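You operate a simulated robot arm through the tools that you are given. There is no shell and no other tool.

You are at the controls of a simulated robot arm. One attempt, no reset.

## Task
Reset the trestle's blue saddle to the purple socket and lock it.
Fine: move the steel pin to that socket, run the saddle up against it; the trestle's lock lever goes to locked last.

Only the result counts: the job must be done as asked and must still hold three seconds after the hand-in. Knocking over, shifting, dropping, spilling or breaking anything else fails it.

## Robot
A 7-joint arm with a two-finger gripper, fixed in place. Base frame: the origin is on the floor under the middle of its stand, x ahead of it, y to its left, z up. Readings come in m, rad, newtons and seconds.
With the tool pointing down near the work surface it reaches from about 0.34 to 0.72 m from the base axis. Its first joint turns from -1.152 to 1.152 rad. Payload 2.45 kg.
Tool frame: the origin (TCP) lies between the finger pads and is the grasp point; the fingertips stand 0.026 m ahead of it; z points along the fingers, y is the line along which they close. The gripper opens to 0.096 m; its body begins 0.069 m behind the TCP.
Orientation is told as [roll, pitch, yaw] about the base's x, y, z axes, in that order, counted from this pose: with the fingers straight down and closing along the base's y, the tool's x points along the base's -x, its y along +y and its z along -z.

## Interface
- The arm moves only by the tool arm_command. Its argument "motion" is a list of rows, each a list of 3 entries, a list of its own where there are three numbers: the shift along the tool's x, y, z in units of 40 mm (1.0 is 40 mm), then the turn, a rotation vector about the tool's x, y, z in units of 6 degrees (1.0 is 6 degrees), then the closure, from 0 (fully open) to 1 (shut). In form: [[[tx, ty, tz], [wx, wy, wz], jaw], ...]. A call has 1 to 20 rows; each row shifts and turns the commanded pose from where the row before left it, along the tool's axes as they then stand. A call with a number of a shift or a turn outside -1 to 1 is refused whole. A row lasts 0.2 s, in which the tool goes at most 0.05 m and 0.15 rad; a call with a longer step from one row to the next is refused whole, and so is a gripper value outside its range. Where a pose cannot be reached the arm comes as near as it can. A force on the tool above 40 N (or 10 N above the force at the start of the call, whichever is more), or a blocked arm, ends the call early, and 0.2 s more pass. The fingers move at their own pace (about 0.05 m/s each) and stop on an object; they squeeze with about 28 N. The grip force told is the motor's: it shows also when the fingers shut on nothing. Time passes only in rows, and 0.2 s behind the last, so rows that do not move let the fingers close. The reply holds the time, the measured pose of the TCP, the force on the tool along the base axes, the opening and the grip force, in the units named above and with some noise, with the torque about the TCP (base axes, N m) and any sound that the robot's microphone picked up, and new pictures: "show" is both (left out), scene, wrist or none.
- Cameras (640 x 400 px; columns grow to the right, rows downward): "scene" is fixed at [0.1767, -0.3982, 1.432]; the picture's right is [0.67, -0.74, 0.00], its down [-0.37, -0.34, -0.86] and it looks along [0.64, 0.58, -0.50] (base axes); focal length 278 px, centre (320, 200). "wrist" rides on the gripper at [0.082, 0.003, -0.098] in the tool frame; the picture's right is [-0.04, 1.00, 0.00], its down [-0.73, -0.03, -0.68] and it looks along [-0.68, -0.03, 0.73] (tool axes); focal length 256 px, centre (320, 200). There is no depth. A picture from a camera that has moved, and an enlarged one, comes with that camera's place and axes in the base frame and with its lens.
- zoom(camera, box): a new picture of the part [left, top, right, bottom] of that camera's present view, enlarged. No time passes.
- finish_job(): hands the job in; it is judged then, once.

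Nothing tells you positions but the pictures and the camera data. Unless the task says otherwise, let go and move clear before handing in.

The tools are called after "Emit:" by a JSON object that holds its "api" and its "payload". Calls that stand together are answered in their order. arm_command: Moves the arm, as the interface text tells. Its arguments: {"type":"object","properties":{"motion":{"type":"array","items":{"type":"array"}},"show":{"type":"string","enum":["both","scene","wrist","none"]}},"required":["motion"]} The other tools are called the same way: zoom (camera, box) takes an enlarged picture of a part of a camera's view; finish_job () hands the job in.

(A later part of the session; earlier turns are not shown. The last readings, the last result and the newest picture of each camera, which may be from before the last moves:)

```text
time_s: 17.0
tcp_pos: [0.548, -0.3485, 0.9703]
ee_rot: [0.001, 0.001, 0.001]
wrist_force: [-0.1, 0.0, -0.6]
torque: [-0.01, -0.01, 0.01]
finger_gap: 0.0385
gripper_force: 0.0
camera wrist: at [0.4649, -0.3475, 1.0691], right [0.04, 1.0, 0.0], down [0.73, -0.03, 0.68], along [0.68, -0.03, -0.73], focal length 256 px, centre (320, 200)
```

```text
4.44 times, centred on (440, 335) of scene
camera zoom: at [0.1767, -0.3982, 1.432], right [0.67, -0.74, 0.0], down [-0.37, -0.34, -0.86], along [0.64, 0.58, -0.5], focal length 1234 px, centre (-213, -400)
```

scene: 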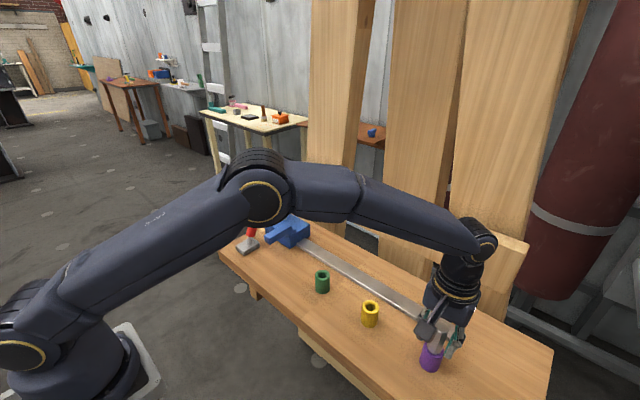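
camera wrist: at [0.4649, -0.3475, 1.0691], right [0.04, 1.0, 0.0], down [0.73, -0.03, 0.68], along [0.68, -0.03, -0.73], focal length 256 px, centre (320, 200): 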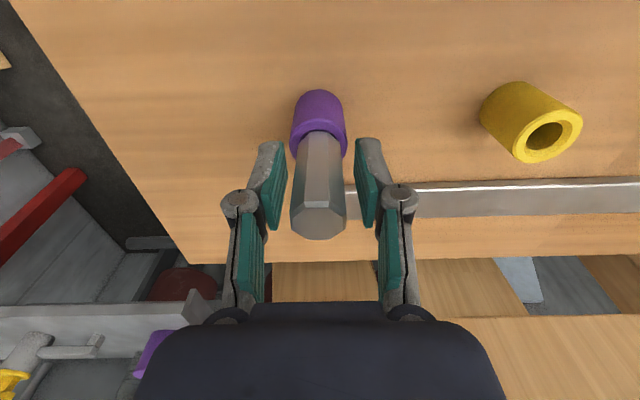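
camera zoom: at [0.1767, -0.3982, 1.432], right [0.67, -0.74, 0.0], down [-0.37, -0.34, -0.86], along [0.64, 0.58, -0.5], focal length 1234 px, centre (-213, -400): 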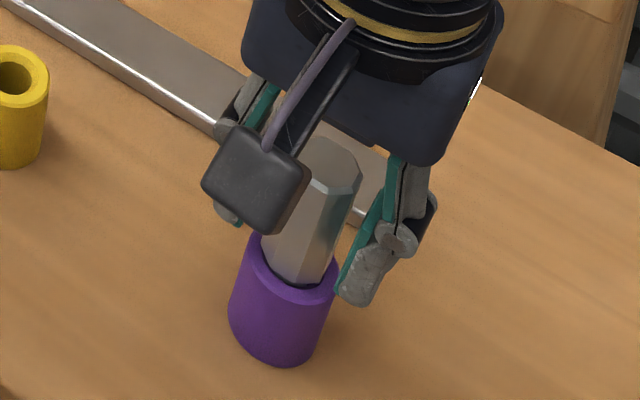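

The pin stands in the purple socket with the jaws just clear of it. To judge seating properly, I'll open fully, rise, and take the same relative view that I had over the green socket when the pin was seated there.

Emit:
{"api": "arm_command", "payload": {"motion": [[[0, 0, 0], [0, 0, 0], 0.3], [[0, 0, 0], [0, 0, 0], 0], [[0, 0, 0], [0, 0, 0], 0], [[0, 0, -0.5], [0, 0, 0], 0], [[0, 0, -0.7], [0, 0, 0], 0], [[0, 0, -0.7], [0, 0, 0], 0], [[-0.01, -0.095, -0.08], [0, 0, 0], 0], [[0, 0, 0], [0, 0, 0], 0], [[0, 0, 0], [0, 0, 0], 0]], "show": "both"}}

Emit:
{"api": "zoom", "payload": {"camera": "wrist", "box": [240, 50, 400, 150]}}

Emit:
{"api": "zoom", "payload": {"camera": "scene", "box": [380, 290, 480, 380]}}

```text
time_s: 19.0
tcp_pos: [0.5475, -0.3515, 1.0492]
ee_rot: [0.0, 0.001, -0.002]
wrist_force: [0.2, 0.1, 0.7]
torque: [0.02, 0.0, 0.01]
finger_gap: 0.0961
gripper_force: 0.0
camera wrist: at [0.4655, -0.3516, 1.1481], right [0.04, 1.0, 0.0], down [0.73, -0.03, 0.68], along [0.68, -0.03, -0.73], focal length 256 px, centre (320, 200)
```

scene: 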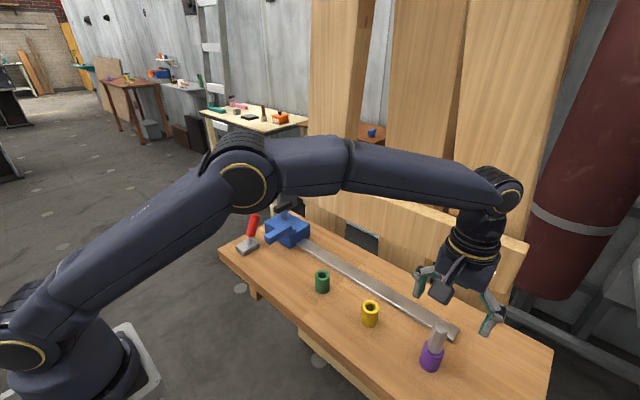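
wrist: 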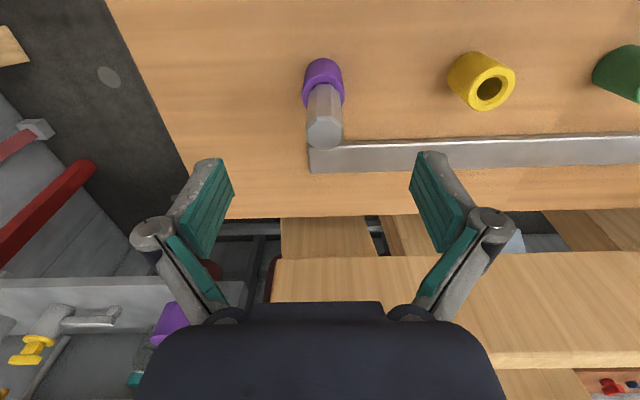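

```text
4.00 times, centred on (320, 100) of wrist
camera zoom: at [0.4655, -0.3516, 1.1481], right [0.04, 1.0, 0.0], down [0.73, -0.03, 0.68], along [0.68, -0.03, -0.73], focal length 1024 px, centre (320, 600)
```

zoom: 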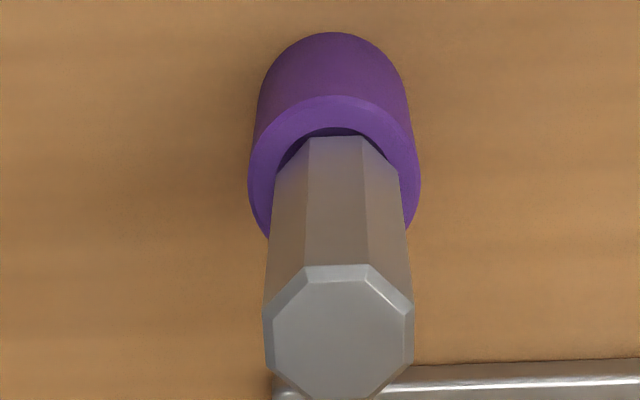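

```text
4.44 times, centred on (430, 335) of scene
camera zoom: at [0.1767, -0.3982, 1.432], right [0.67, -0.74, 0.0], down [-0.37, -0.34, -0.86], along [0.64, 0.58, -0.5], focal length 1234 px, centre (-169, -400)
```

zoom: 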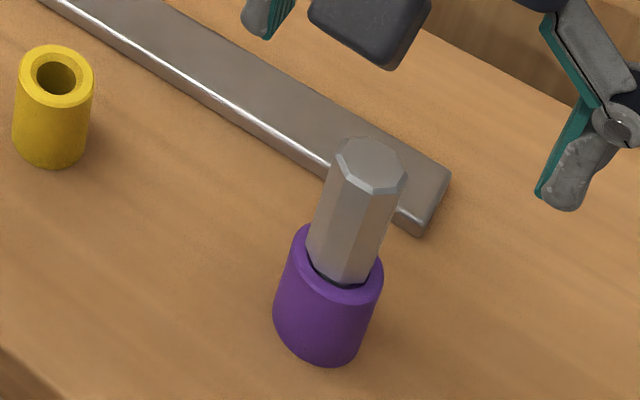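

Compared with the green reference view, the pin sits about 1 mm off the hole centre toward +x/+y and stands roughly 1–2 mm proud, so it isn't fully seated. I'll re-grip it, lift a few millimetres, centre it (hole at y≈−0.350) and lower again.

Emit:
{"api": "arm_command", "payload": {"motion": [[[0.01, 0.095, 0], [0, 0, 0], 0], [[0, 0, 0.7], [0, 0, 0], 0], [[0, 0, 0.7], [0, 0, 0], 0], [[0, 0, 0.58], [0, 0, 0], 0], [[0, 0, 0], [0, 0, 0], 0.4], [[0, 0, 0], [0, 0, 0], 1], [[0, 0, 0], [0, 0, 0], 1], [[0, 0, 0], [0, 0, 0], 1], [[0, 0, 0], [0, 0, 0], 1], [[0, 0, 0], [0, 0, 0], 1]], "show": "wrist"}}

```text
time_s: 21.2
tcp_pos: [0.5463, -0.3494, 0.9717]
ee_rot: [0.0, 0.001, -0.001]
wrist_force: [-0.2, 1.0, 0.0]
torque: [0.02, 0.01, -0.01]
finger_gap: 0.0248
gripper_force: 28.0
camera wrist: at [0.4651, -0.3482, 1.0686], right [0.04, 1.0, 0.0], down [0.73, -0.03, 0.68], along [0.68, -0.03, -0.73], focal length 256 px, centre (320, 200)
```

wrist: 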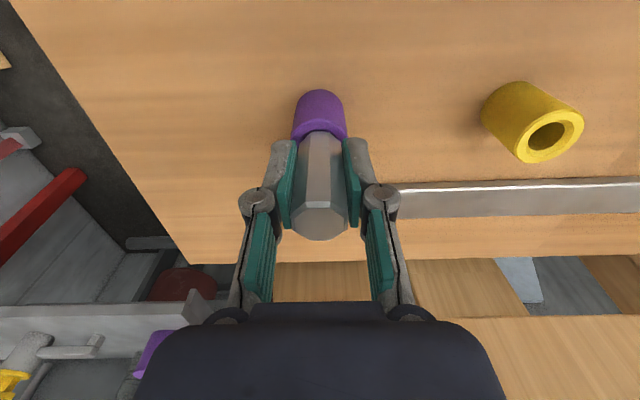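

The pin is gripped again with almost no side load. Now I'll lift 4 mm, shift (−0.7, −0.8) mm, and lower gently.

Emit:
{"api": "arm_command", "payload": {"motion": [[[0, 0, -0.1], [0, 0, 0], 1], [[0.0175, -0.02, 0], [0, 0, 0], 1], [[0, 0, 0], [0, 0, 0], 1], [[0, 0, 0.06], [0, 0, 0], 1], [[0, 0, 0.04], [0, 0, 0], 1], [[0, 0, 0], [0, 0, 0], 1]], "show": "wrist"}}

Emit:
{"api": "zoom", "payload": {"camera": "wrist", "box": [240, 60, 400, 160]}}

```text
time_s: 22.6
tcp_pos: [0.5471, -0.3507, 0.9704]
ee_rot: [0.0, 0.0, 0.001]
wrist_force: [0.5, 0.4, -1.1]
torque: [-0.02, 0.01, 0.0]
finger_gap: 0.0248
gripper_force: 27.9
camera wrist: at [0.4642, -0.349, 1.0689], right [0.04, 1.0, 0.0], down [0.73, -0.03, 0.68], along [0.68, -0.03, -0.73], focal length 256 px, centre (320, 200)
```

wrist: 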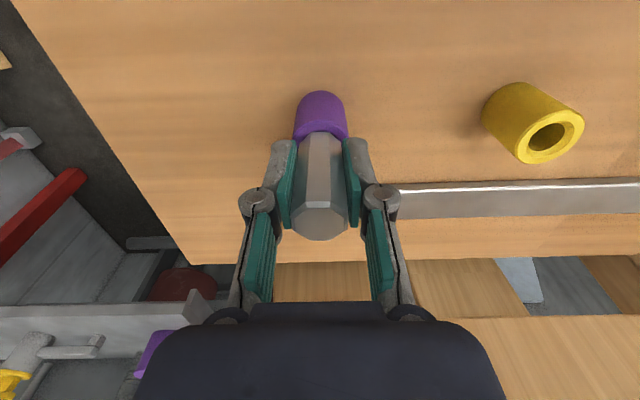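

```text
4.00 times, centred on (320, 110) of wrist
camera zoom: at [0.4642, -0.349, 1.0689], right [0.04, 1.0, 0.0], down [0.73, -0.03, 0.68], along [0.68, -0.03, -0.73], focal length 1024 px, centre (320, 560)
```

zoom: 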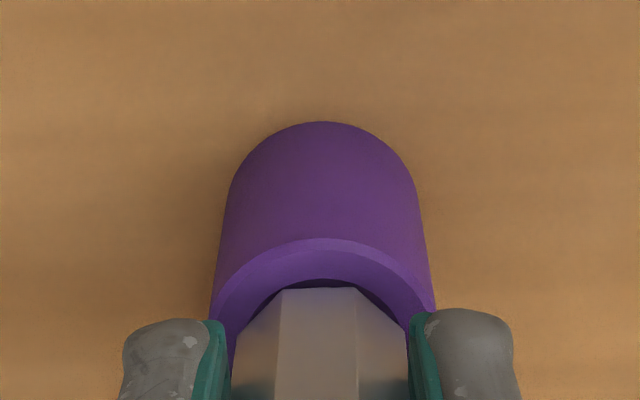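

At the same height there's no reaction now, so the centring helped. I'll continue lowering a millimetre at a time.

Emit:
{"api": "arm_command", "payload": {"motion": [[[0, 0, 0.025], [0, 0, 0], 1], [[0, 0, 0.025], [0, 0, 0], 1], [[0, 0, 0], [0, 0, 0], 1]], "show": "wrist"}}

Emit:
{"api": "zoom", "payload": {"camera": "wrist", "box": [240, 60, 400, 160]}}

```text
time_s: 23.4
tcp_pos: [0.5465, -0.3504, 0.9709]
ee_rot: [-0.003, -0.003, 0.0]
wrist_force: [-6.1, 5.1, 21.4]
torque: [0.15, 0.3, 0.06]
finger_gap: 0.0247
gripper_force: 28.2
camera wrist: at [0.464, -0.3488, 1.0687], right [0.04, 1.0, 0.0], down [0.73, -0.03, 0.68], along [0.68, -0.03, -0.73], focal length 256 px, centre (320, 200)
```

wrist: 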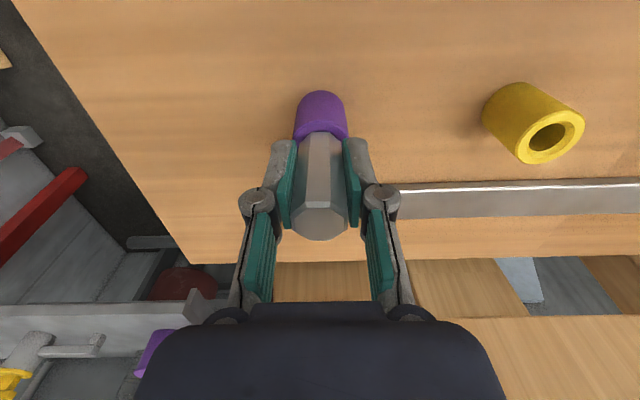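

```text
4.00 times, centred on (320, 110) of wrist
camera zoom: at [0.464, -0.3488, 1.0687], right [0.04, 1.0, 0.0], down [0.73, -0.03, 0.68], along [0.68, -0.03, -0.73], focal length 1024 px, centre (320, 560)
```

zoom: 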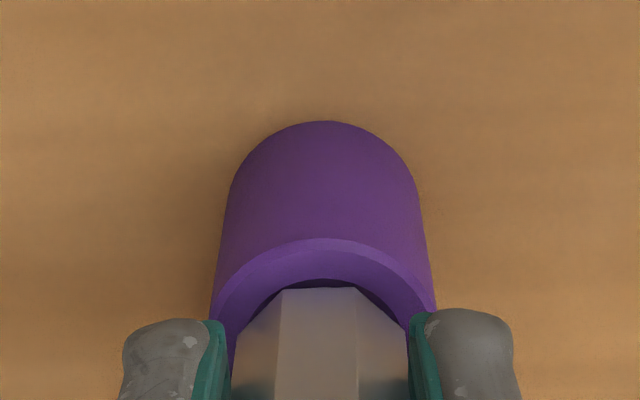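

It touches again at about the same height, and the side forces (−6 N in x, +5 N in y) say the pin should go further toward −x and slightly +y. I'll unload, shift 1 mm in −x and 0.3 mm in +y, and try again.

Emit:
{"api": "arm_command", "payload": {"motion": [[[0, 0, -0.06], [0, 0, 0], 1], [[0.025, 0.0075, 0], [0, 0, 0], 1], [[0, 0, 0], [0, 0, 0], 1], [[0, 0, 0.03], [0, 0, 0], 1], [[0, 0, 0.03], [0, 0, 0], 1], [[0, 0, 0], [0, 0, 0], 1]], "show": "wrist"}}

Emit:
{"api": "zoom", "payload": {"camera": "wrist", "box": [240, 60, 400, 160]}}

```text
time_s: 24.8
tcp_pos: [0.5463, -0.3502, 0.9704]
ee_rot: [-0.001, -0.003, 0.001]
wrist_force: [12.5, -6.3, 11.5]
torque: [-0.11, -0.04, -0.02]
finger_gap: 0.025
gripper_force: 28.4
camera wrist: at [0.4637, -0.3487, 1.0685], right [0.04, 1.0, 0.0], down [0.73, -0.03, 0.68], along [0.68, -0.03, -0.73], focal length 256 px, centre (320, 200)
```

wrist: 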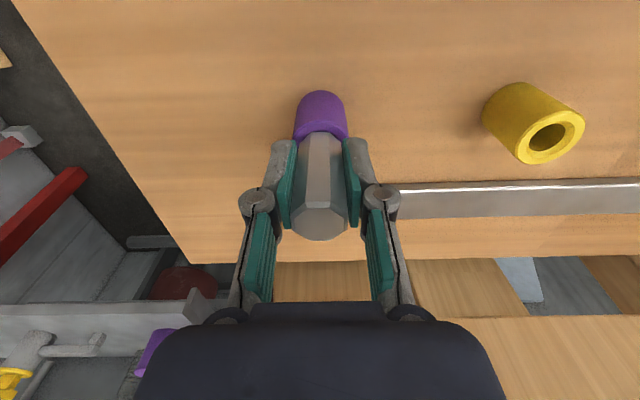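

```text
4.00 times, centred on (320, 110) of wrist
camera zoom: at [0.4637, -0.3487, 1.0685], right [0.04, 1.0, 0.0], down [0.73, -0.03, 0.68], along [0.68, -0.03, -0.73], focal length 1024 px, centre (320, 560)
```

zoom: 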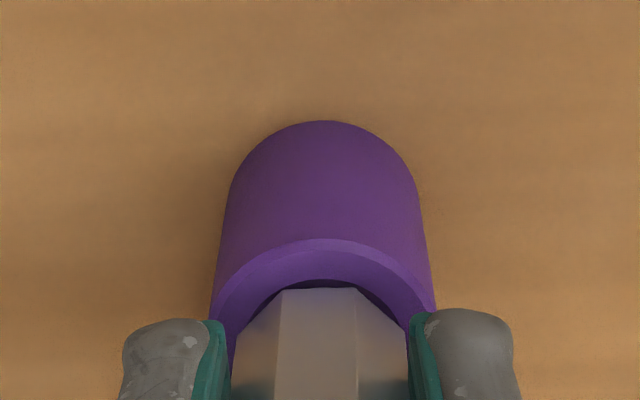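

The side forces have now flipped sign, so the bore's centre lies between the two positions, about a third of the way back. I'll go to that balanced point and press down gently.

Emit:
{"api": "arm_command", "payload": {"motion": [[[0, 0, -0.06], [0, 0, 0], 1], [[-0.017, -0.004, 0], [0, 0, 0], 1], [[0, 0, 0], [0, 0, 0], 1], [[0, 0, 0.03], [0, 0, 0], 1], [[0, 0, 0.03], [0, 0, 0], 1], [[0, 0, 0], [0, 0, 0], 1]], "show": "wrist"}}

Emit:
{"api": "zoom", "payload": {"camera": "wrist", "box": [240, 60, 400, 160]}}

```text
time_s: 26.2
tcp_pos: [0.5459, -0.3496, 0.968]
ee_rot: [0.0, 0.001, 0.001]
wrist_force: [-0.3, -0.4, -1.8]
torque: [-0.01, 0.01, 0.0]
finger_gap: 0.0249
gripper_force: 28.3
camera wrist: at [0.4637, -0.3486, 1.0672], right [0.04, 1.0, 0.0], down [0.73, -0.03, 0.68], along [0.68, -0.03, -0.73], focal length 256 px, centre (320, 200)
```

wrist: 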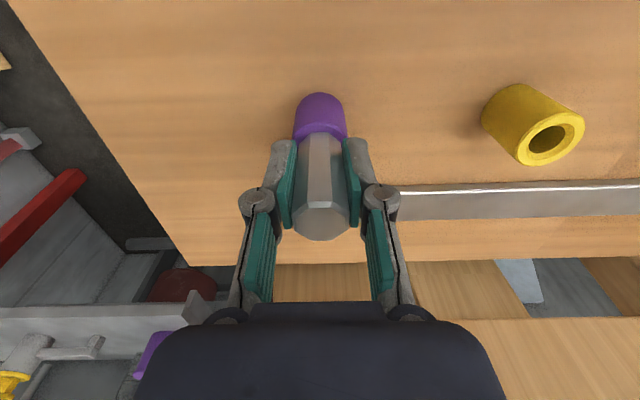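

```text
4.00 times, centred on (320, 110) of wrist
camera zoom: at [0.4637, -0.3486, 1.0672], right [0.04, 1.0, 0.0], down [0.73, -0.03, 0.68], along [0.68, -0.03, -0.73], focal length 1024 px, centre (320, 560)
```

zoom: 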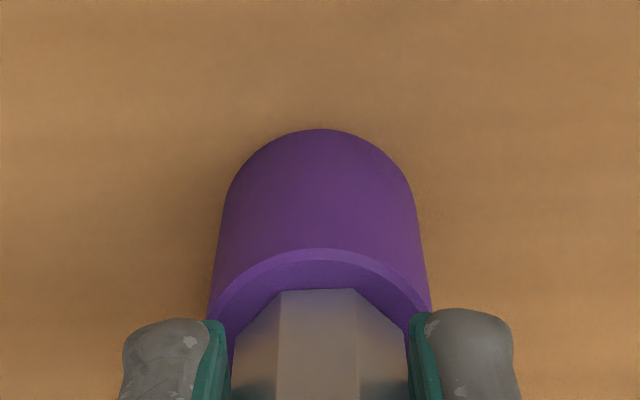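

The pin slid down: the reaction is gone and the dark gap has closed. I'll lower a bit more until it bottoms.

Emit:
{"api": "arm_command", "payload": {"motion": [[[0, 0, 0.025], [0, 0, 0], 1], [[0, 0, 0.025], [0, 0, 0], 1], [[0, 0, 0], [0, 0, 0], 1]], "show": "wrist"}}

Emit:
{"api": "zoom", "payload": {"camera": "wrist", "box": [240, 60, 400, 160]}}

```text
time_s: 27.0
tcp_pos: [0.546, -0.3497, 0.9692]
ee_rot: [-0.001, -0.003, 0.0]
wrist_force: [-6.6, 6.2, 19.9]
torque: [0.21, 0.37, 0.03]
finger_gap: 0.025
gripper_force: 28.8
camera wrist: at [0.4635, -0.3484, 1.0669], right [0.04, 1.0, 0.0], down [0.73, -0.03, 0.68], along [0.68, -0.03, -0.73], focal length 256 px, centre (320, 200)
```

wrist: 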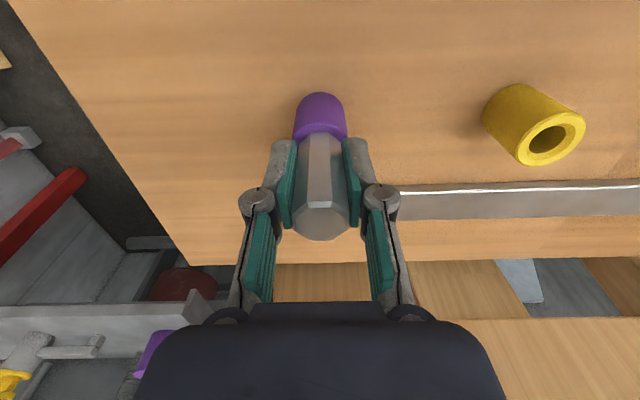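

```text
4.00 times, centred on (320, 110) of wrist
camera zoom: at [0.4635, -0.3484, 1.0669], right [0.04, 1.0, 0.0], down [0.73, -0.03, 0.68], along [0.68, -0.03, -0.73], focal length 1024 px, centre (320, 560)
```

zoom: 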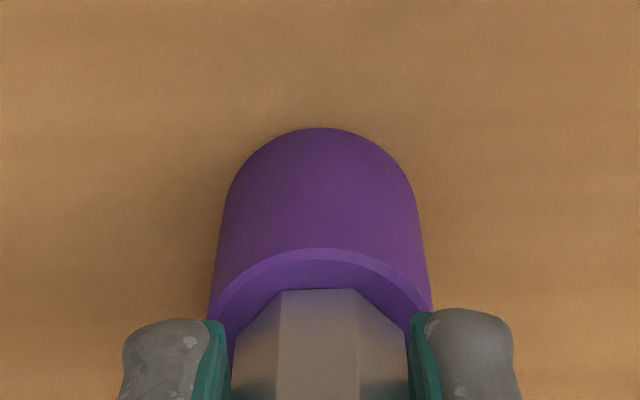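

The shoulder is now flush with the rim and it has bottomed 2–3 mm lower than before. I'll unload, open the jaws, rise and repeat the reference view to confirm.

Emit:
{"api": "arm_command", "payload": {"motion": [[[0, 0, -0.05], [0, 0, 0], 1], [[0, 0, 0], [0, 0, 0], 1], [[0, 0, 0], [0, 0, 0], 0.6], [[0, 0, 0], [0, 0, 0], 0.3], [[0, 0, 0], [0, 0, 0], 0], [[0, 0, 0], [0, 0, 0], 0], [[0, 0, -0.5], [0, 0, 0], 0], [[0, 0, -0.75], [0, 0, 0], 0], [[-0.02, -0.08, -0.78], [0, 0, 0], 0], [[0, 0, 0], [0, 0, 0], 0], [[0, 0, 0], [0, 0, 0], 0]], "show": "both"}}

Emit:
{"api": "zoom", "payload": {"camera": "wrist", "box": [240, 50, 400, 150]}}

Emit:
{"api": "zoom", "payload": {"camera": "scene", "box": [380, 290, 480, 380]}}

```text
time_s: 29.4
tcp_pos: [0.5471, -0.3533, 1.0502]
ee_rot: [0.0, 0.001, 0.001]
wrist_force: [-0.5, 0.2, 0.5]
torque: [0.02, 0.01, 0.0]
finger_gap: 0.096
gripper_force: 0.0
camera wrist: at [0.4648, -0.3515, 1.1485], right [0.04, 1.0, 0.0], down [0.73, -0.03, 0.68], along [0.68, -0.03, -0.73], focal length 256 px, centre (320, 200)
```

scene: 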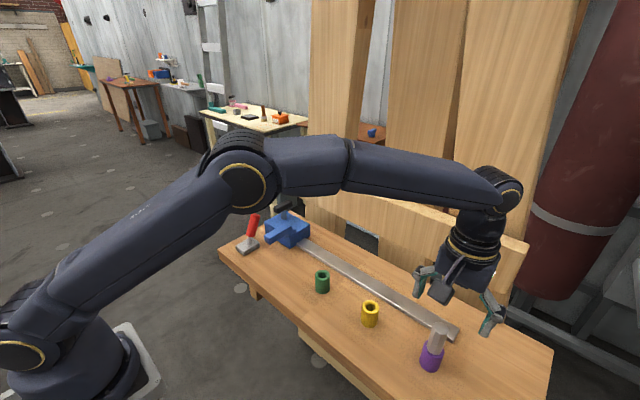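
wrist: 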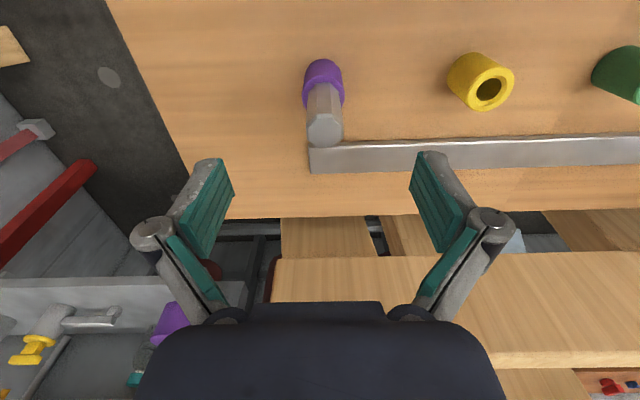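

```text
4.00 times, centred on (320, 100) of wrist
camera zoom: at [0.4648, -0.3515, 1.1485], right [0.04, 1.0, 0.0], down [0.73, -0.03, 0.68], along [0.68, -0.03, -0.73], focal length 1024 px, centre (320, 600)
```

zoom: 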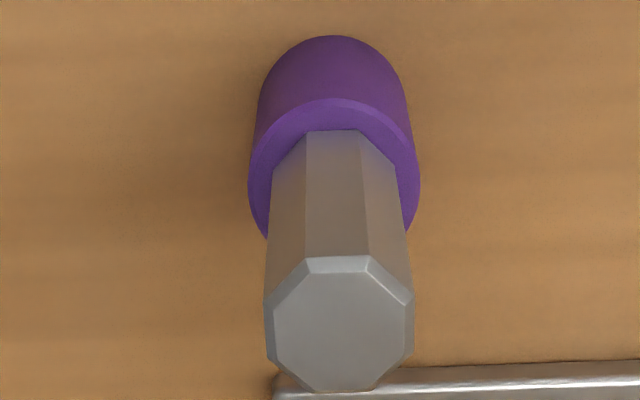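

```text
4.44 times, centred on (430, 335) of scene
camera zoom: at [0.1767, -0.3982, 1.432], right [0.67, -0.74, 0.0], down [-0.37, -0.34, -0.86], along [0.64, 0.58, -0.5], focal length 1234 px, centre (-169, -400)
```

zoom: 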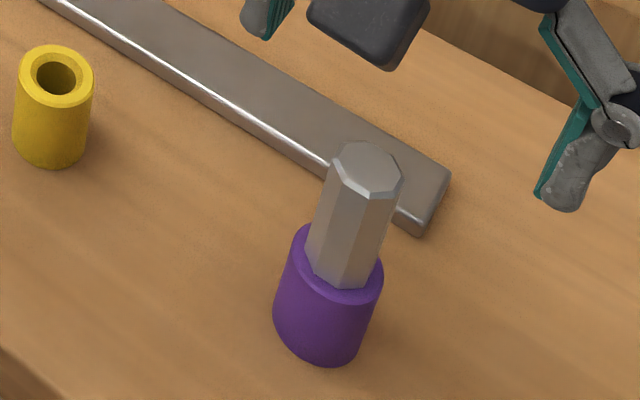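

The view now matches the green reference exactly (rim-to-shoulder and rim-to-top spacing the same), so the pin is fully seated in purple. Next I'll rise and go over to study the saddle and the lever.

Emit:
{"api": "arm_command", "payload": {"motion": [[[0, 0, -0.8], [0, 0, 0], 0], [[0, 0, -0.8], [0, 0, 0], 0], [[0, 0, -0.8], [0, 0, 0], 0], [[0.2, 0.8, -0.3], [0, 0, 0], 0], [[0.2, 1, 0], [0, 0, 0], 0], [[0.2, 1, 0], [0, 0, 0], 0], [[0.2, 1, 0], [0, 0, 0], 0], [[0.2, 1, 0], [0, 0, 0], 0], [[0.2, 1, 0], [0, 0, 0], 0], [[0, 1, 0], [0, 0, 0], 0], [[0, 1, 0], [0, 0, 0], 0], [[0, 1, 0], [0, 0, 0], 0], [[0, 1, 0], [0, 0, 0], 0], [[0, 1, 0], [0, 0, 0], 0], [[0, 0.5, 0], [0, 0, 0], 0], [[0, 0, 0], [0, 0, 0], 0], [[0, 0, 0], [0, 0, 0], 0]], "show": "both"}}

Emit:
{"api": "zoom", "payload": {"camera": "wrist", "box": [260, 0, 480, 160]}}

Emit:
{"api": "zoom", "payload": {"camera": "scene", "box": [225, 185, 345, 260]}}

```text
time_s: 33.0
tcp_pos: [0.4988, 0.0981, 1.1575]
ee_rot: [-0.001, 0.001, 0.0]
wrist_force: [0.7, 0.3, 0.1]
torque: [0.01, 0.03, 0.0]
finger_gap: 0.0959
gripper_force: 0.0
camera wrist: at [0.4169, 0.0998, 1.2561], right [0.04, 1.0, 0.0], down [0.73, -0.03, 0.68], along [0.68, -0.03, -0.73], focal length 256 px, centre (320, 200)
```

scene: 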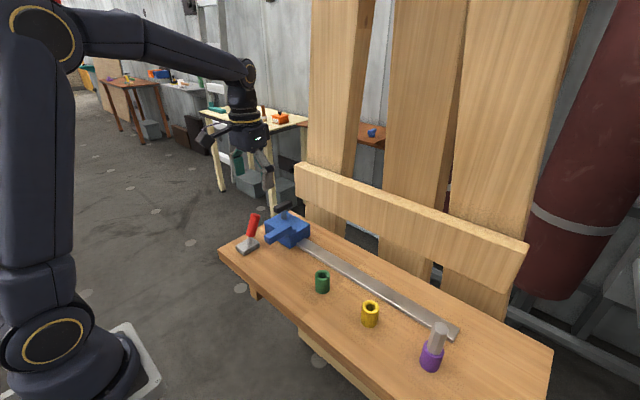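
wrist: 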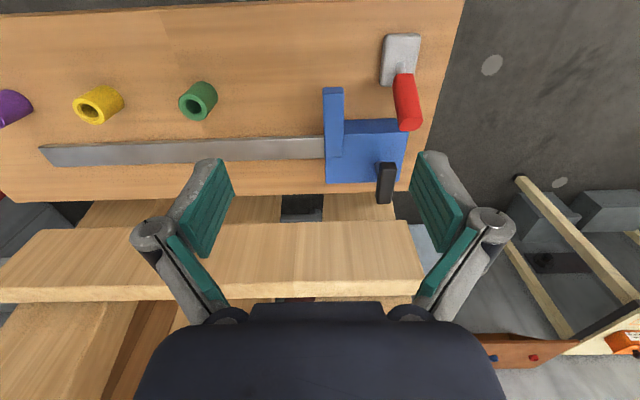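

```text
2.50 times, centred on (370, 80) of wrist
camera zoom: at [0.4169, 0.0998, 1.2561], right [0.04, 1.0, 0.0], down [0.73, -0.03, 0.68], along [0.68, -0.03, -0.73], focal length 640 px, centre (195, 500)
```

zoom: 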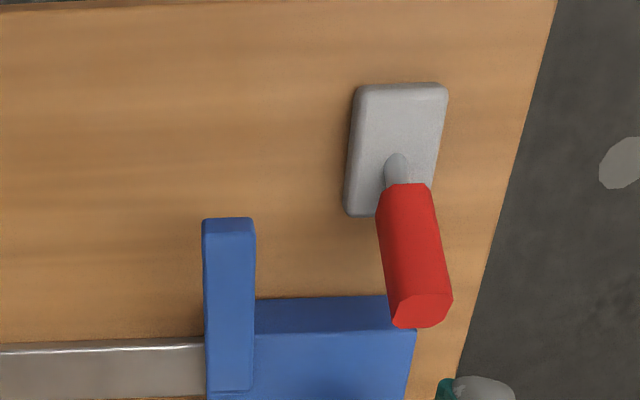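

```text
5.33 times, centred on (285, 222) of scene
camera zoom: at [0.1767, -0.3981, 1.432], right [0.67, -0.74, 0.0], down [-0.37, -0.34, -0.86], along [0.64, 0.58, -0.5], focal length 1481 px, centre (507, 80)
```

zoom: 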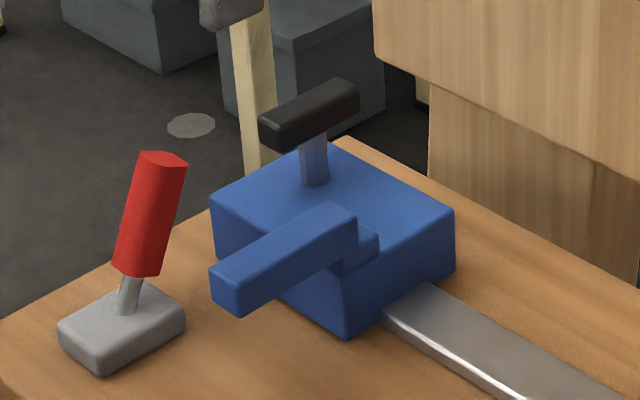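

The saddle's arm sits at its −y end with its top at about z 0.965, and the lever now leans toward +x. I'll zoom into the saddle body and handle for measurements.

Emit:
{"api": "zoom", "payload": {"camera": "wrist", "box": [300, 70, 460, 220]}}

Emit:
{"api": "zoom", "payload": {"camera": "scene", "box": [232, 200, 272, 260]}}

Emit:
{"api": "zoom", "payload": {"camera": "wrist", "box": [360, 20, 440, 140]}}

```text
2.67 times, centred on (380, 145) of wrist
camera zoom: at [0.4169, 0.0998, 1.2561], right [0.04, 1.0, 0.0], down [0.73, -0.03, 0.68], along [0.68, -0.03, -0.73], focal length 683 px, centre (160, 347)
```

zoom: 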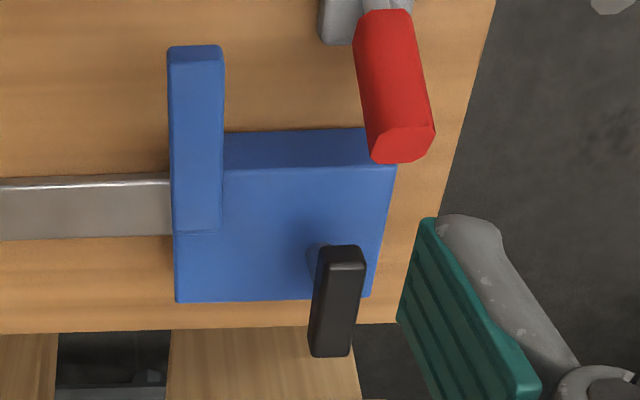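

```text
6.67 times, centred on (252, 230) of scene
camera zoom: at [0.1767, -0.3981, 1.432], right [0.67, -0.74, 0.0], down [-0.37, -0.34, -0.86], along [0.64, 0.58, -0.5], focal length 1851 px, centre (773, 0)
```

zoom: 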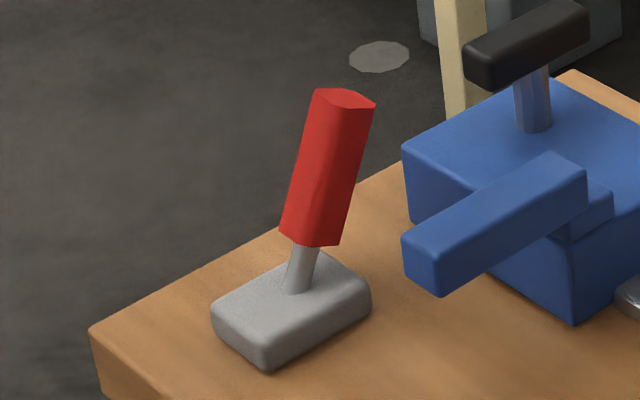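

```text
3.33 times, centred on (400, 80) of wrist
camera zoom: at [0.4169, 0.0998, 1.2561], right [0.04, 1.0, 0.0], down [0.73, -0.03, 0.68], along [0.68, -0.03, -0.73], focal length 853 px, centre (53, 600)
```

zoom: 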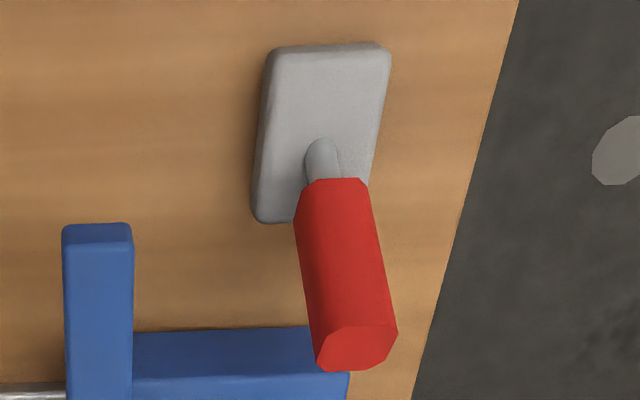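

I measure the saddle body at x 0.591–0.677, y 0.099–0.214, with its arm's −y face at y≈0.099. The T-handle bar is about 20 mm wide, centred near (0.649, 0.1825) with its top at z≈0.98. I'll move above the T-handle with the jaws half open.

Emit:
{"api": "arm_command", "payload": {"motion": [[[-0.746, 0.422, 0.488], [0, 0, 0], 0.4], [[-0.746, 0.422, 0.488], [0, 0, 0], 0.4], [[-0.746, 0.422, 0.488], [0, 0, 0], 0.4], [[-0.746, 0.422, 0.488], [0, 0, 0], 0.4], [[-0.746, 0.422, 0.488], [0, 0, 0], 0.4], [[0, 0, 0], [0, 0, 0], 0.4], [[0, 0, 0], [0, 0, 0], 0.4]], "show": "both"}}

Emit:
{"api": "zoom", "payload": {"camera": "wrist", "box": [220, 60, 420, 220]}}

Emit:
{"api": "zoom", "payload": {"camera": "scene", "box": [225, 165, 345, 260]}}

```text
time_s: 34.6
tcp_pos: [0.6478, 0.1828, 1.0601]
ee_rot: [0.0, 0.0, -0.001]
wrist_force: [-0.7, 0.1, 0.0]
torque: [0.02, 0.01, 0.0]
finger_gap: 0.0577
gripper_force: 0.0
camera wrist: at [0.5658, 0.185, 1.1591], right [0.04, 1.0, 0.0], down [0.73, -0.03, 0.68], along [0.68, -0.03, -0.73], focal length 256 px, centre (320, 200)
```

scene: 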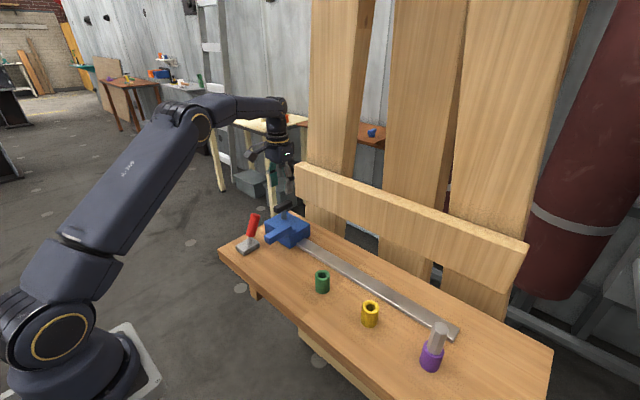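
wrist: 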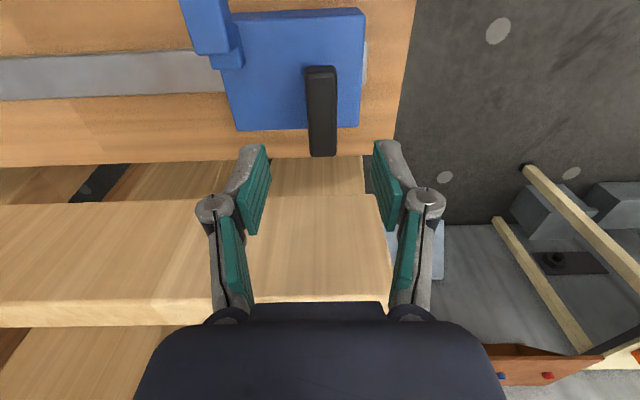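

```text
2.50 times, centred on (320, 140) of wrist
camera zoom: at [0.5658, 0.185, 1.1591], right [0.04, 1.0, 0.0], down [0.73, -0.03, 0.68], along [0.68, -0.03, -0.73], focal length 640 px, centre (320, 350)
```

zoom: 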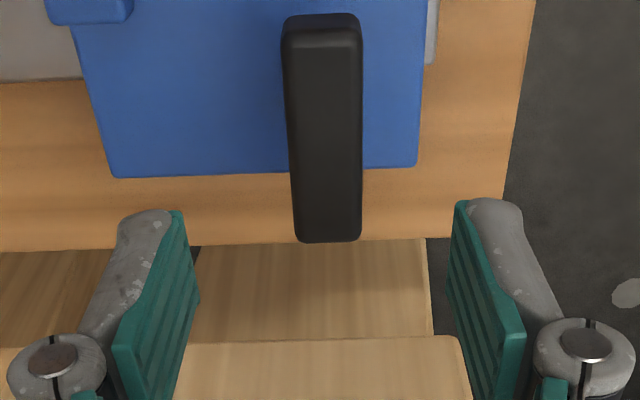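

```text
4.21 times, centred on (285, 212) of scene
camera zoom: at [0.1767, -0.3981, 1.432], right [0.67, -0.74, 0.0], down [-0.37, -0.34, -0.86], along [0.64, 0.58, -0.5], focal length 1169 px, centre (467, 147)
```

zoom: 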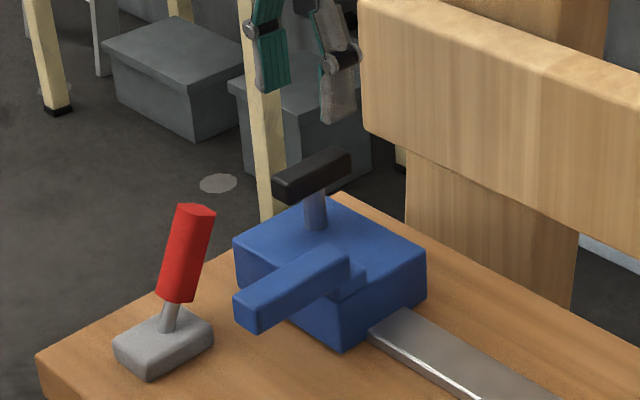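

The bar is centred between the fingers: y≈0.183, x 0.621–0.683, z 0.956–0.981. I'll descend around it to TCP z≈0.974, leaving about 9 mm above the body top.

Emit:
{"api": "arm_command", "payload": {"motion": [[[-0.1, 0, 0.5], [0, 0, 0], 0.4], [[0, 0, 0.6], [0, 0, 0], 0.4], [[0, 0, 0.6], [0, 0, 0], 0.4], [[0, 0, 0.3], [0, 0, 0], 0.4], [[0, 0, 0.15], [0, 0, 0], 0.4], [[0, 0, 0], [0, 0, 0], 0.4]], "show": "both"}}

Emit:
{"api": "zoom", "payload": {"camera": "scene", "box": [225, 165, 345, 260]}}

```text
time_s: 36.0
tcp_pos: [0.6519, 0.1833, 0.9731]
ee_rot: [0.0, 0.0, -0.002]
wrist_force: [0.9, 0.7, -0.1]
torque: [-0.03, -0.01, -0.01]
finger_gap: 0.0576
gripper_force: 0.0
camera wrist: at [0.5695, 0.1848, 1.0726], right [0.04, 1.0, 0.0], down [0.73, -0.03, 0.68], along [0.68, -0.03, -0.73], focal length 256 px, centre (320, 200)
```

scene: 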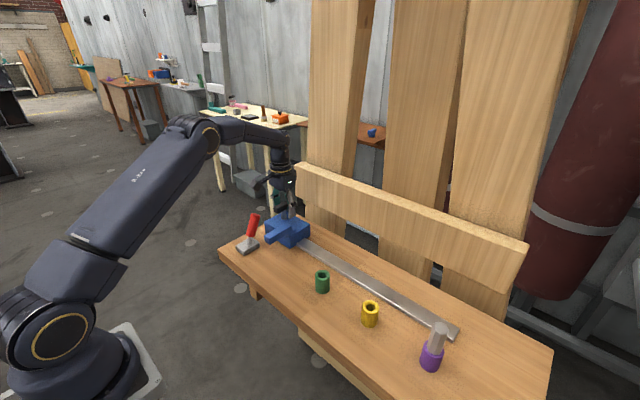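
wrist: 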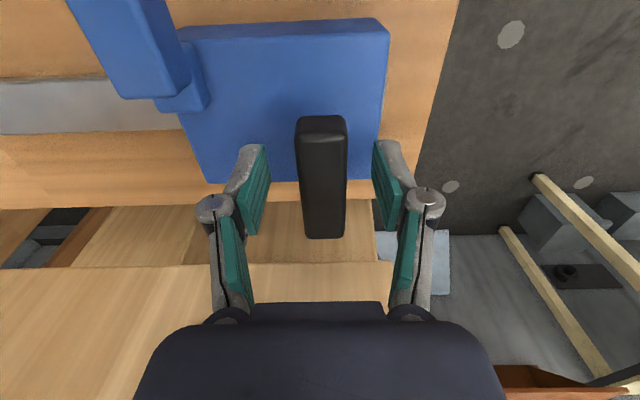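

```text
4.21 times, centred on (285, 212) of scene
camera zoom: at [0.1767, -0.3982, 1.432], right [0.67, -0.74, 0.0], down [-0.37, -0.34, -0.86], along [0.64, 0.58, -0.5], focal length 1169 px, centre (467, 147)
```

zoom: 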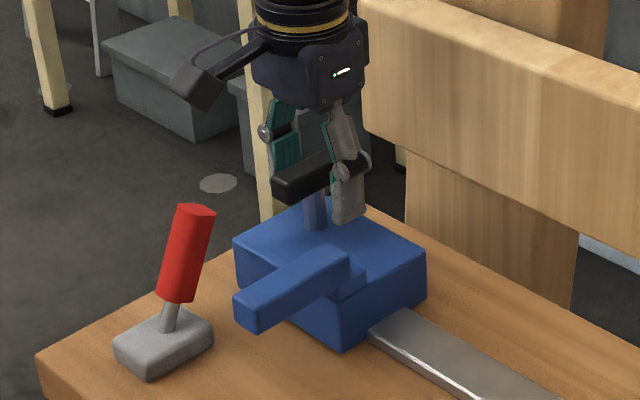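

The fingers straddle the bar cleanly. I'll close on it and then drag the saddle gently a short way in −y to feel its resistance.

Emit:
{"api": "arm_command", "payload": {"motion": [[[0, 0, 0], [0, 0, 0], 0.7], [[0, 0, 0], [0, 0, 0], 1], [[0, 0, 0], [0, 0, 0], 1], [[0, 0, 0], [0, 0, 0], 1]], "show": "wrist"}}

```text
time_s: 37.0
tcp_pos: [0.6508, 0.1838, 0.9745]
ee_rot: [0.002, 0.0, 0.001]
wrist_force: [-0.3, 3.1, -1.4]
torque: [0.09, -0.18, -0.01]
finger_gap: 0.0209
gripper_force: 43.6
camera wrist: at [0.5696, 0.1852, 1.0729], right [0.04, 1.0, 0.0], down [0.73, -0.03, 0.68], along [0.68, -0.03, -0.73], focal length 256 px, centre (320, 200)
```

wrist: 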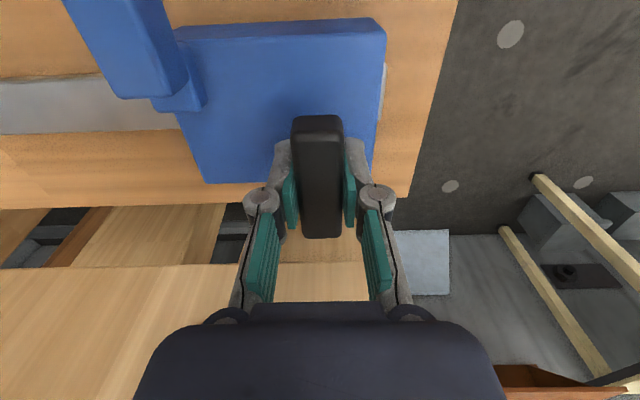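

Gripped (gap 21 mm). Now a slow test drag of 4 cm.

Emit:
{"api": "arm_command", "payload": {"motion": [[[0, -0.1, 0], [0, 0, 0], 1], [[0, -0.2, 0], [0, 0, 0], 1], [[0, -0.3, 0], [0, 0, 0], 1], [[0, -0.3, 0], [0, 0, 0], 1], [[0, -0.1, 0], [0, 0, 0], 1], [[0, 0, 0], [0, 0, 0], 1]], "show": "both"}}

```text
time_s: 38.4
tcp_pos: [0.6515, 0.1429, 0.9747]
ee_rot: [0.0, 0.001, -0.001]
wrist_force: [0.3, 2.3, -5.9]
torque: [0.05, 0.06, 0.03]
finger_gap: 0.0209
gripper_force: 44.9
camera wrist: at [0.5696, 0.1442, 1.0729], right [0.04, 1.0, 0.0], down [0.73, -0.03, 0.68], along [0.68, -0.03, -0.73], focal length 256 px, centre (320, 200)
```

scene: 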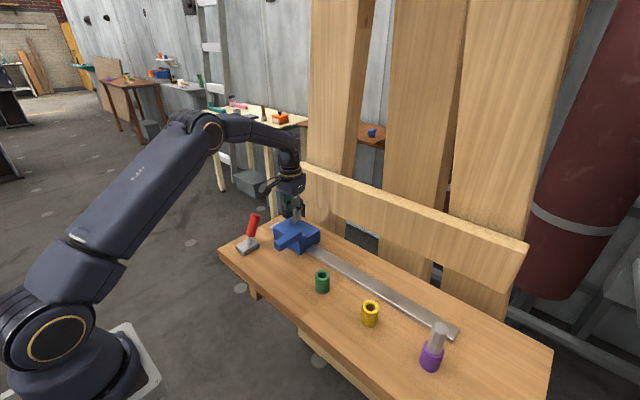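
wrist: 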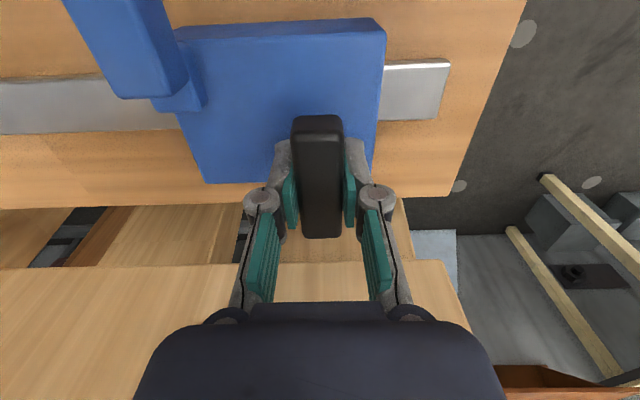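

The saddle slides freely with about 2 N of drag. I'll ease off a slight upward pull and run it along to about 3 cm short of the pin.

Emit:
{"api": "arm_command", "payload": {"motion": [[[0, -0.3, 0.012], [0, 0, 0], 1], [[0, -0.6, 0], [0, 0, 0], 1], [[0, -0.8, 0], [0, 0, 0], 1], [[0, -0.8, 0], [0, 0, 0], 1], [[0, -0.8, 0], [0, 0, 0], 1], [[0, -0.8, 0], [0, 0, 0], 1], [[0, -0.8, 0], [0, 0, 0], 1], [[0, -0.8, 0], [0, 0, 0], 1], [[0, -0.8, 0], [0, 0, 0], 1], [[0, -0.8, 0], [0, 0, 0], 1], [[0, -0.7, 0], [0, 0, 0], 1], [[0, -0.5, 0], [0, 0, 0], 1], [[0, -0.2, 0], [0, 0, 0], 1], [[0, 0, 0], [0, 0, 0], 1]], "show": "both"}}

Emit:
{"api": "zoom", "payload": {"camera": "scene", "box": [350, 240, 490, 380]}}

```text
time_s: 41.4
tcp_pos: [0.6516, -0.2057, 0.9733]
ee_rot: [0.001, 0.001, -0.001]
wrist_force: [3.2, 1.7, 0.6]
torque: [0.08, -0.1, 0.01]
finger_gap: 0.0209
gripper_force: 44.7
camera wrist: at [0.5694, -0.2038, 1.0729], right [0.04, 1.0, 0.0], down [0.73, -0.03, 0.68], along [0.68, -0.03, -0.73], focal length 256 px, centre (320, 200)
```

scene: 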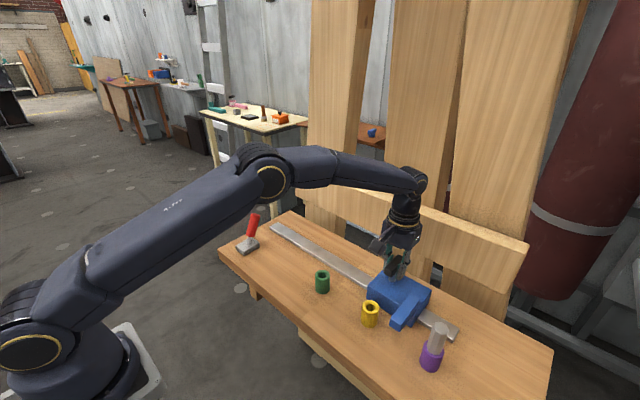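
wrist: 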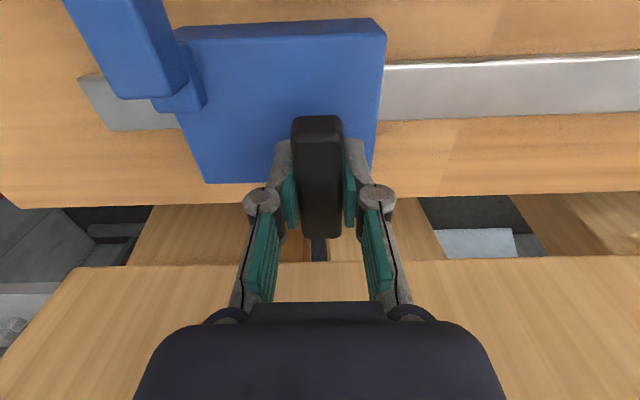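

```text
2.86 times, centred on (420, 310) of scene
camera zoom: at [0.1767, -0.3981, 1.432], right [0.67, -0.74, 0.0], down [-0.37, -0.34, -0.86], along [0.64, 0.58, -0.5], focal length 794 px, centre (34, -114)
```

zoom: 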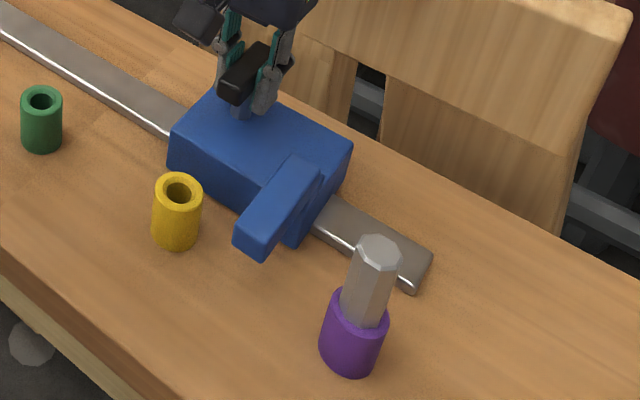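

About 48 mm remain to the pin. I'll advance 40 mm slowly and look again.

Emit:
{"api": "arm_command", "payload": {"motion": [[[0, -0.3, 0], [0, 0, 0], 1], [[0, -0.3, 0], [0, 0, 0], 1], [[0, -0.2, 0], [0, 0, 0], 1], [[0, -0.15, 0], [0, 0, 0], 1], [[0, 0, 0], [0, 0, 0], 1]], "show": "both"}}

Emit:
{"api": "zoom", "payload": {"camera": "scene", "box": [370, 260, 490, 380]}}

```text
time_s: 42.6
tcp_pos: [0.6522, -0.2429, 0.974]
ee_rot: [0.0, 0.0, 0.003]
wrist_force: [0.2, 1.8, 2.8]
torque: [0.04, 0.22, 0.03]
finger_gap: 0.0209
gripper_force: 45.0
camera wrist: at [0.5694, -0.2416, 1.0729], right [0.04, 1.0, 0.0], down [0.73, -0.03, 0.68], along [0.68, -0.03, -0.73], focal length 256 px, centre (320, 200)
```

scene: 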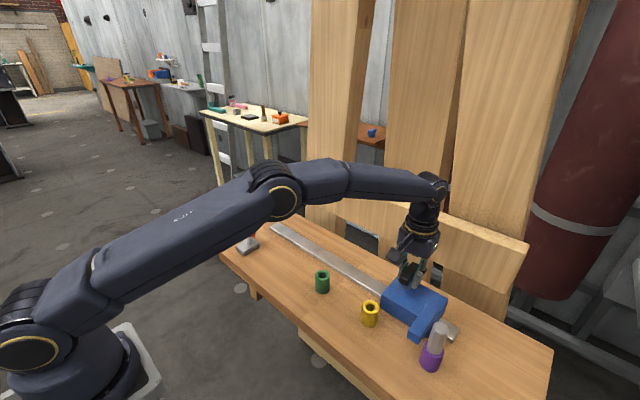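
wrist: 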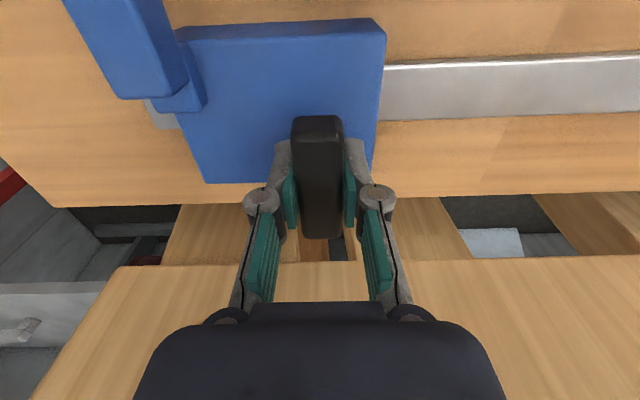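

```text
3.33 times, centred on (430, 320) of scene
camera zoom: at [0.1766, -0.3981, 1.432], right [0.67, -0.74, 0.0], down [-0.37, -0.34, -0.86], along [0.64, 0.58, -0.5], focal length 926 px, centre (-47, -200)
```

zoom: 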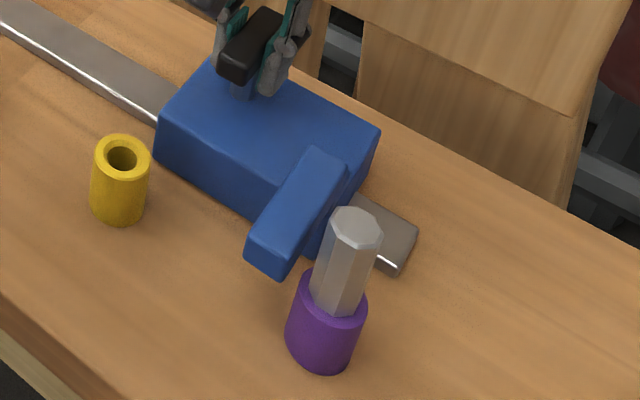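

The arm is now about 11 mm from the pin. I'll creep in.

Emit:
{"api": "arm_command", "payload": {"motion": [[[0, -0.07, 0], [0, 0, 0], 1], [[0, -0.07, 0], [0, 0, 0], 1], [[0, -0.06, 0], [0, 0, 0], 1], [[0, 0, 0], [0, 0, 0], 1]], "show": "scene"}}

Emit:
{"api": "zoom", "payload": {"camera": "scene", "box": [390, 290, 480, 380]}}

```text
time_s: 43.6
tcp_pos: [0.6507, -0.2494, 0.9742]
ee_rot: [-0.001, 0.0, 0.0]
wrist_force: [-1.6, 2.3, 7.3]
torque: [0.09, 0.5, -0.02]
finger_gap: 0.0208
gripper_force: 44.7
```

scene: 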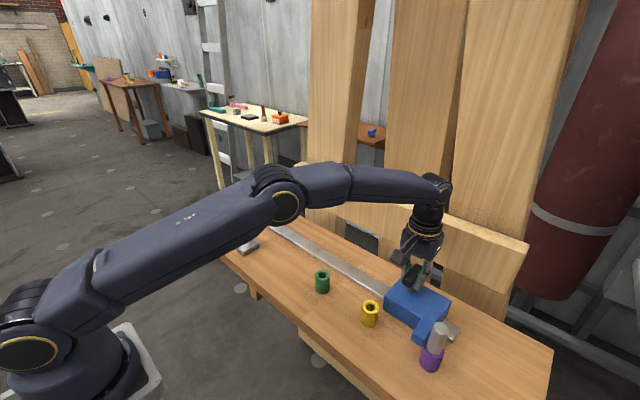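

```text
4.44 times, centred on (435, 335) of scene
camera zoom: at [0.1765, -0.398, 1.4321], right [0.67, -0.74, 0.0], down [-0.37, -0.34, -0.86], along [0.64, 0.58, -0.5], focal length 1234 px, centre (-191, -400)
```

zoom: 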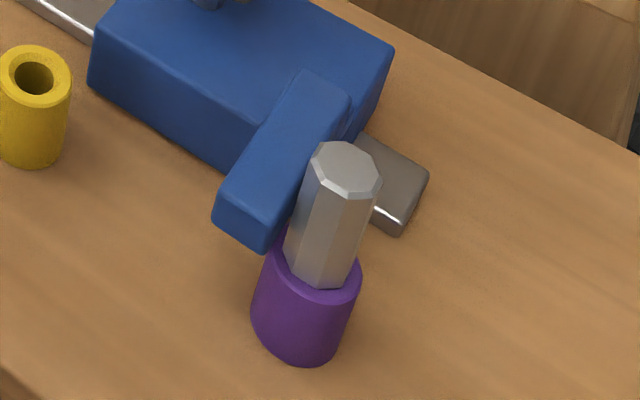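

Still no contact (y drag 2.3 N). I'll raise half a millimetre to drop the downward press, then continue in 1.5 mm steps.

Emit:
{"api": "arm_command", "payload": {"motion": [[[0, 0, -0.015], [0, 0, 0], 1], [[0, -0.04, 0], [0, 0, 0], 1], [[0, -0.04, 0], [0, 0, 0], 1], [[0, 0, 0], [0, 0, 0], 1]], "show": "scene"}}

Emit:
{"api": "zoom", "payload": {"camera": "scene", "box": [390, 290, 480, 380]}}

```text
time_s: 44.6
tcp_pos: [0.6527, -0.2525, 0.9737]
ee_rot: [0.003, 0.001, 0.001]
wrist_force: [-8.4, 11.1, 4.5]
torque: [0.21, -0.14, -0.11]
finger_gap: 0.0208
gripper_force: 45.0
```

scene: 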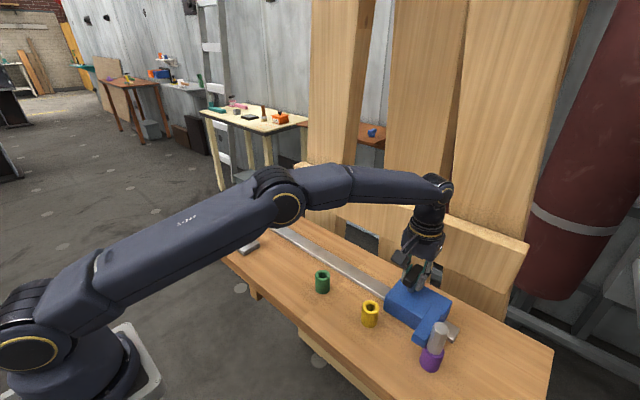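

```text
4.44 times, centred on (435, 335) of scene
camera zoom: at [0.1763, -0.3978, 1.4322], right [0.67, -0.74, 0.0], down [-0.37, -0.34, -0.86], along [0.64, 0.58, -0.5], focal length 1234 px, centre (-191, -400)
```

zoom: 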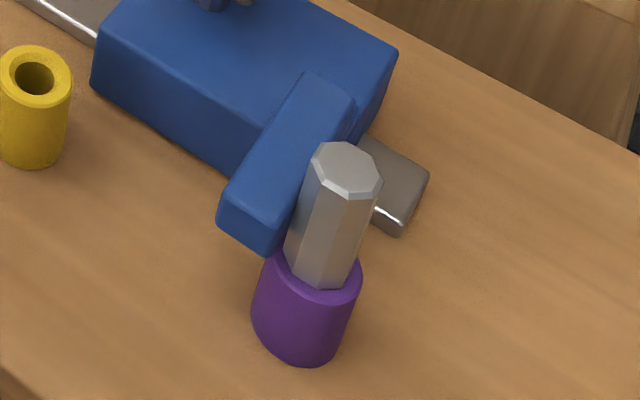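

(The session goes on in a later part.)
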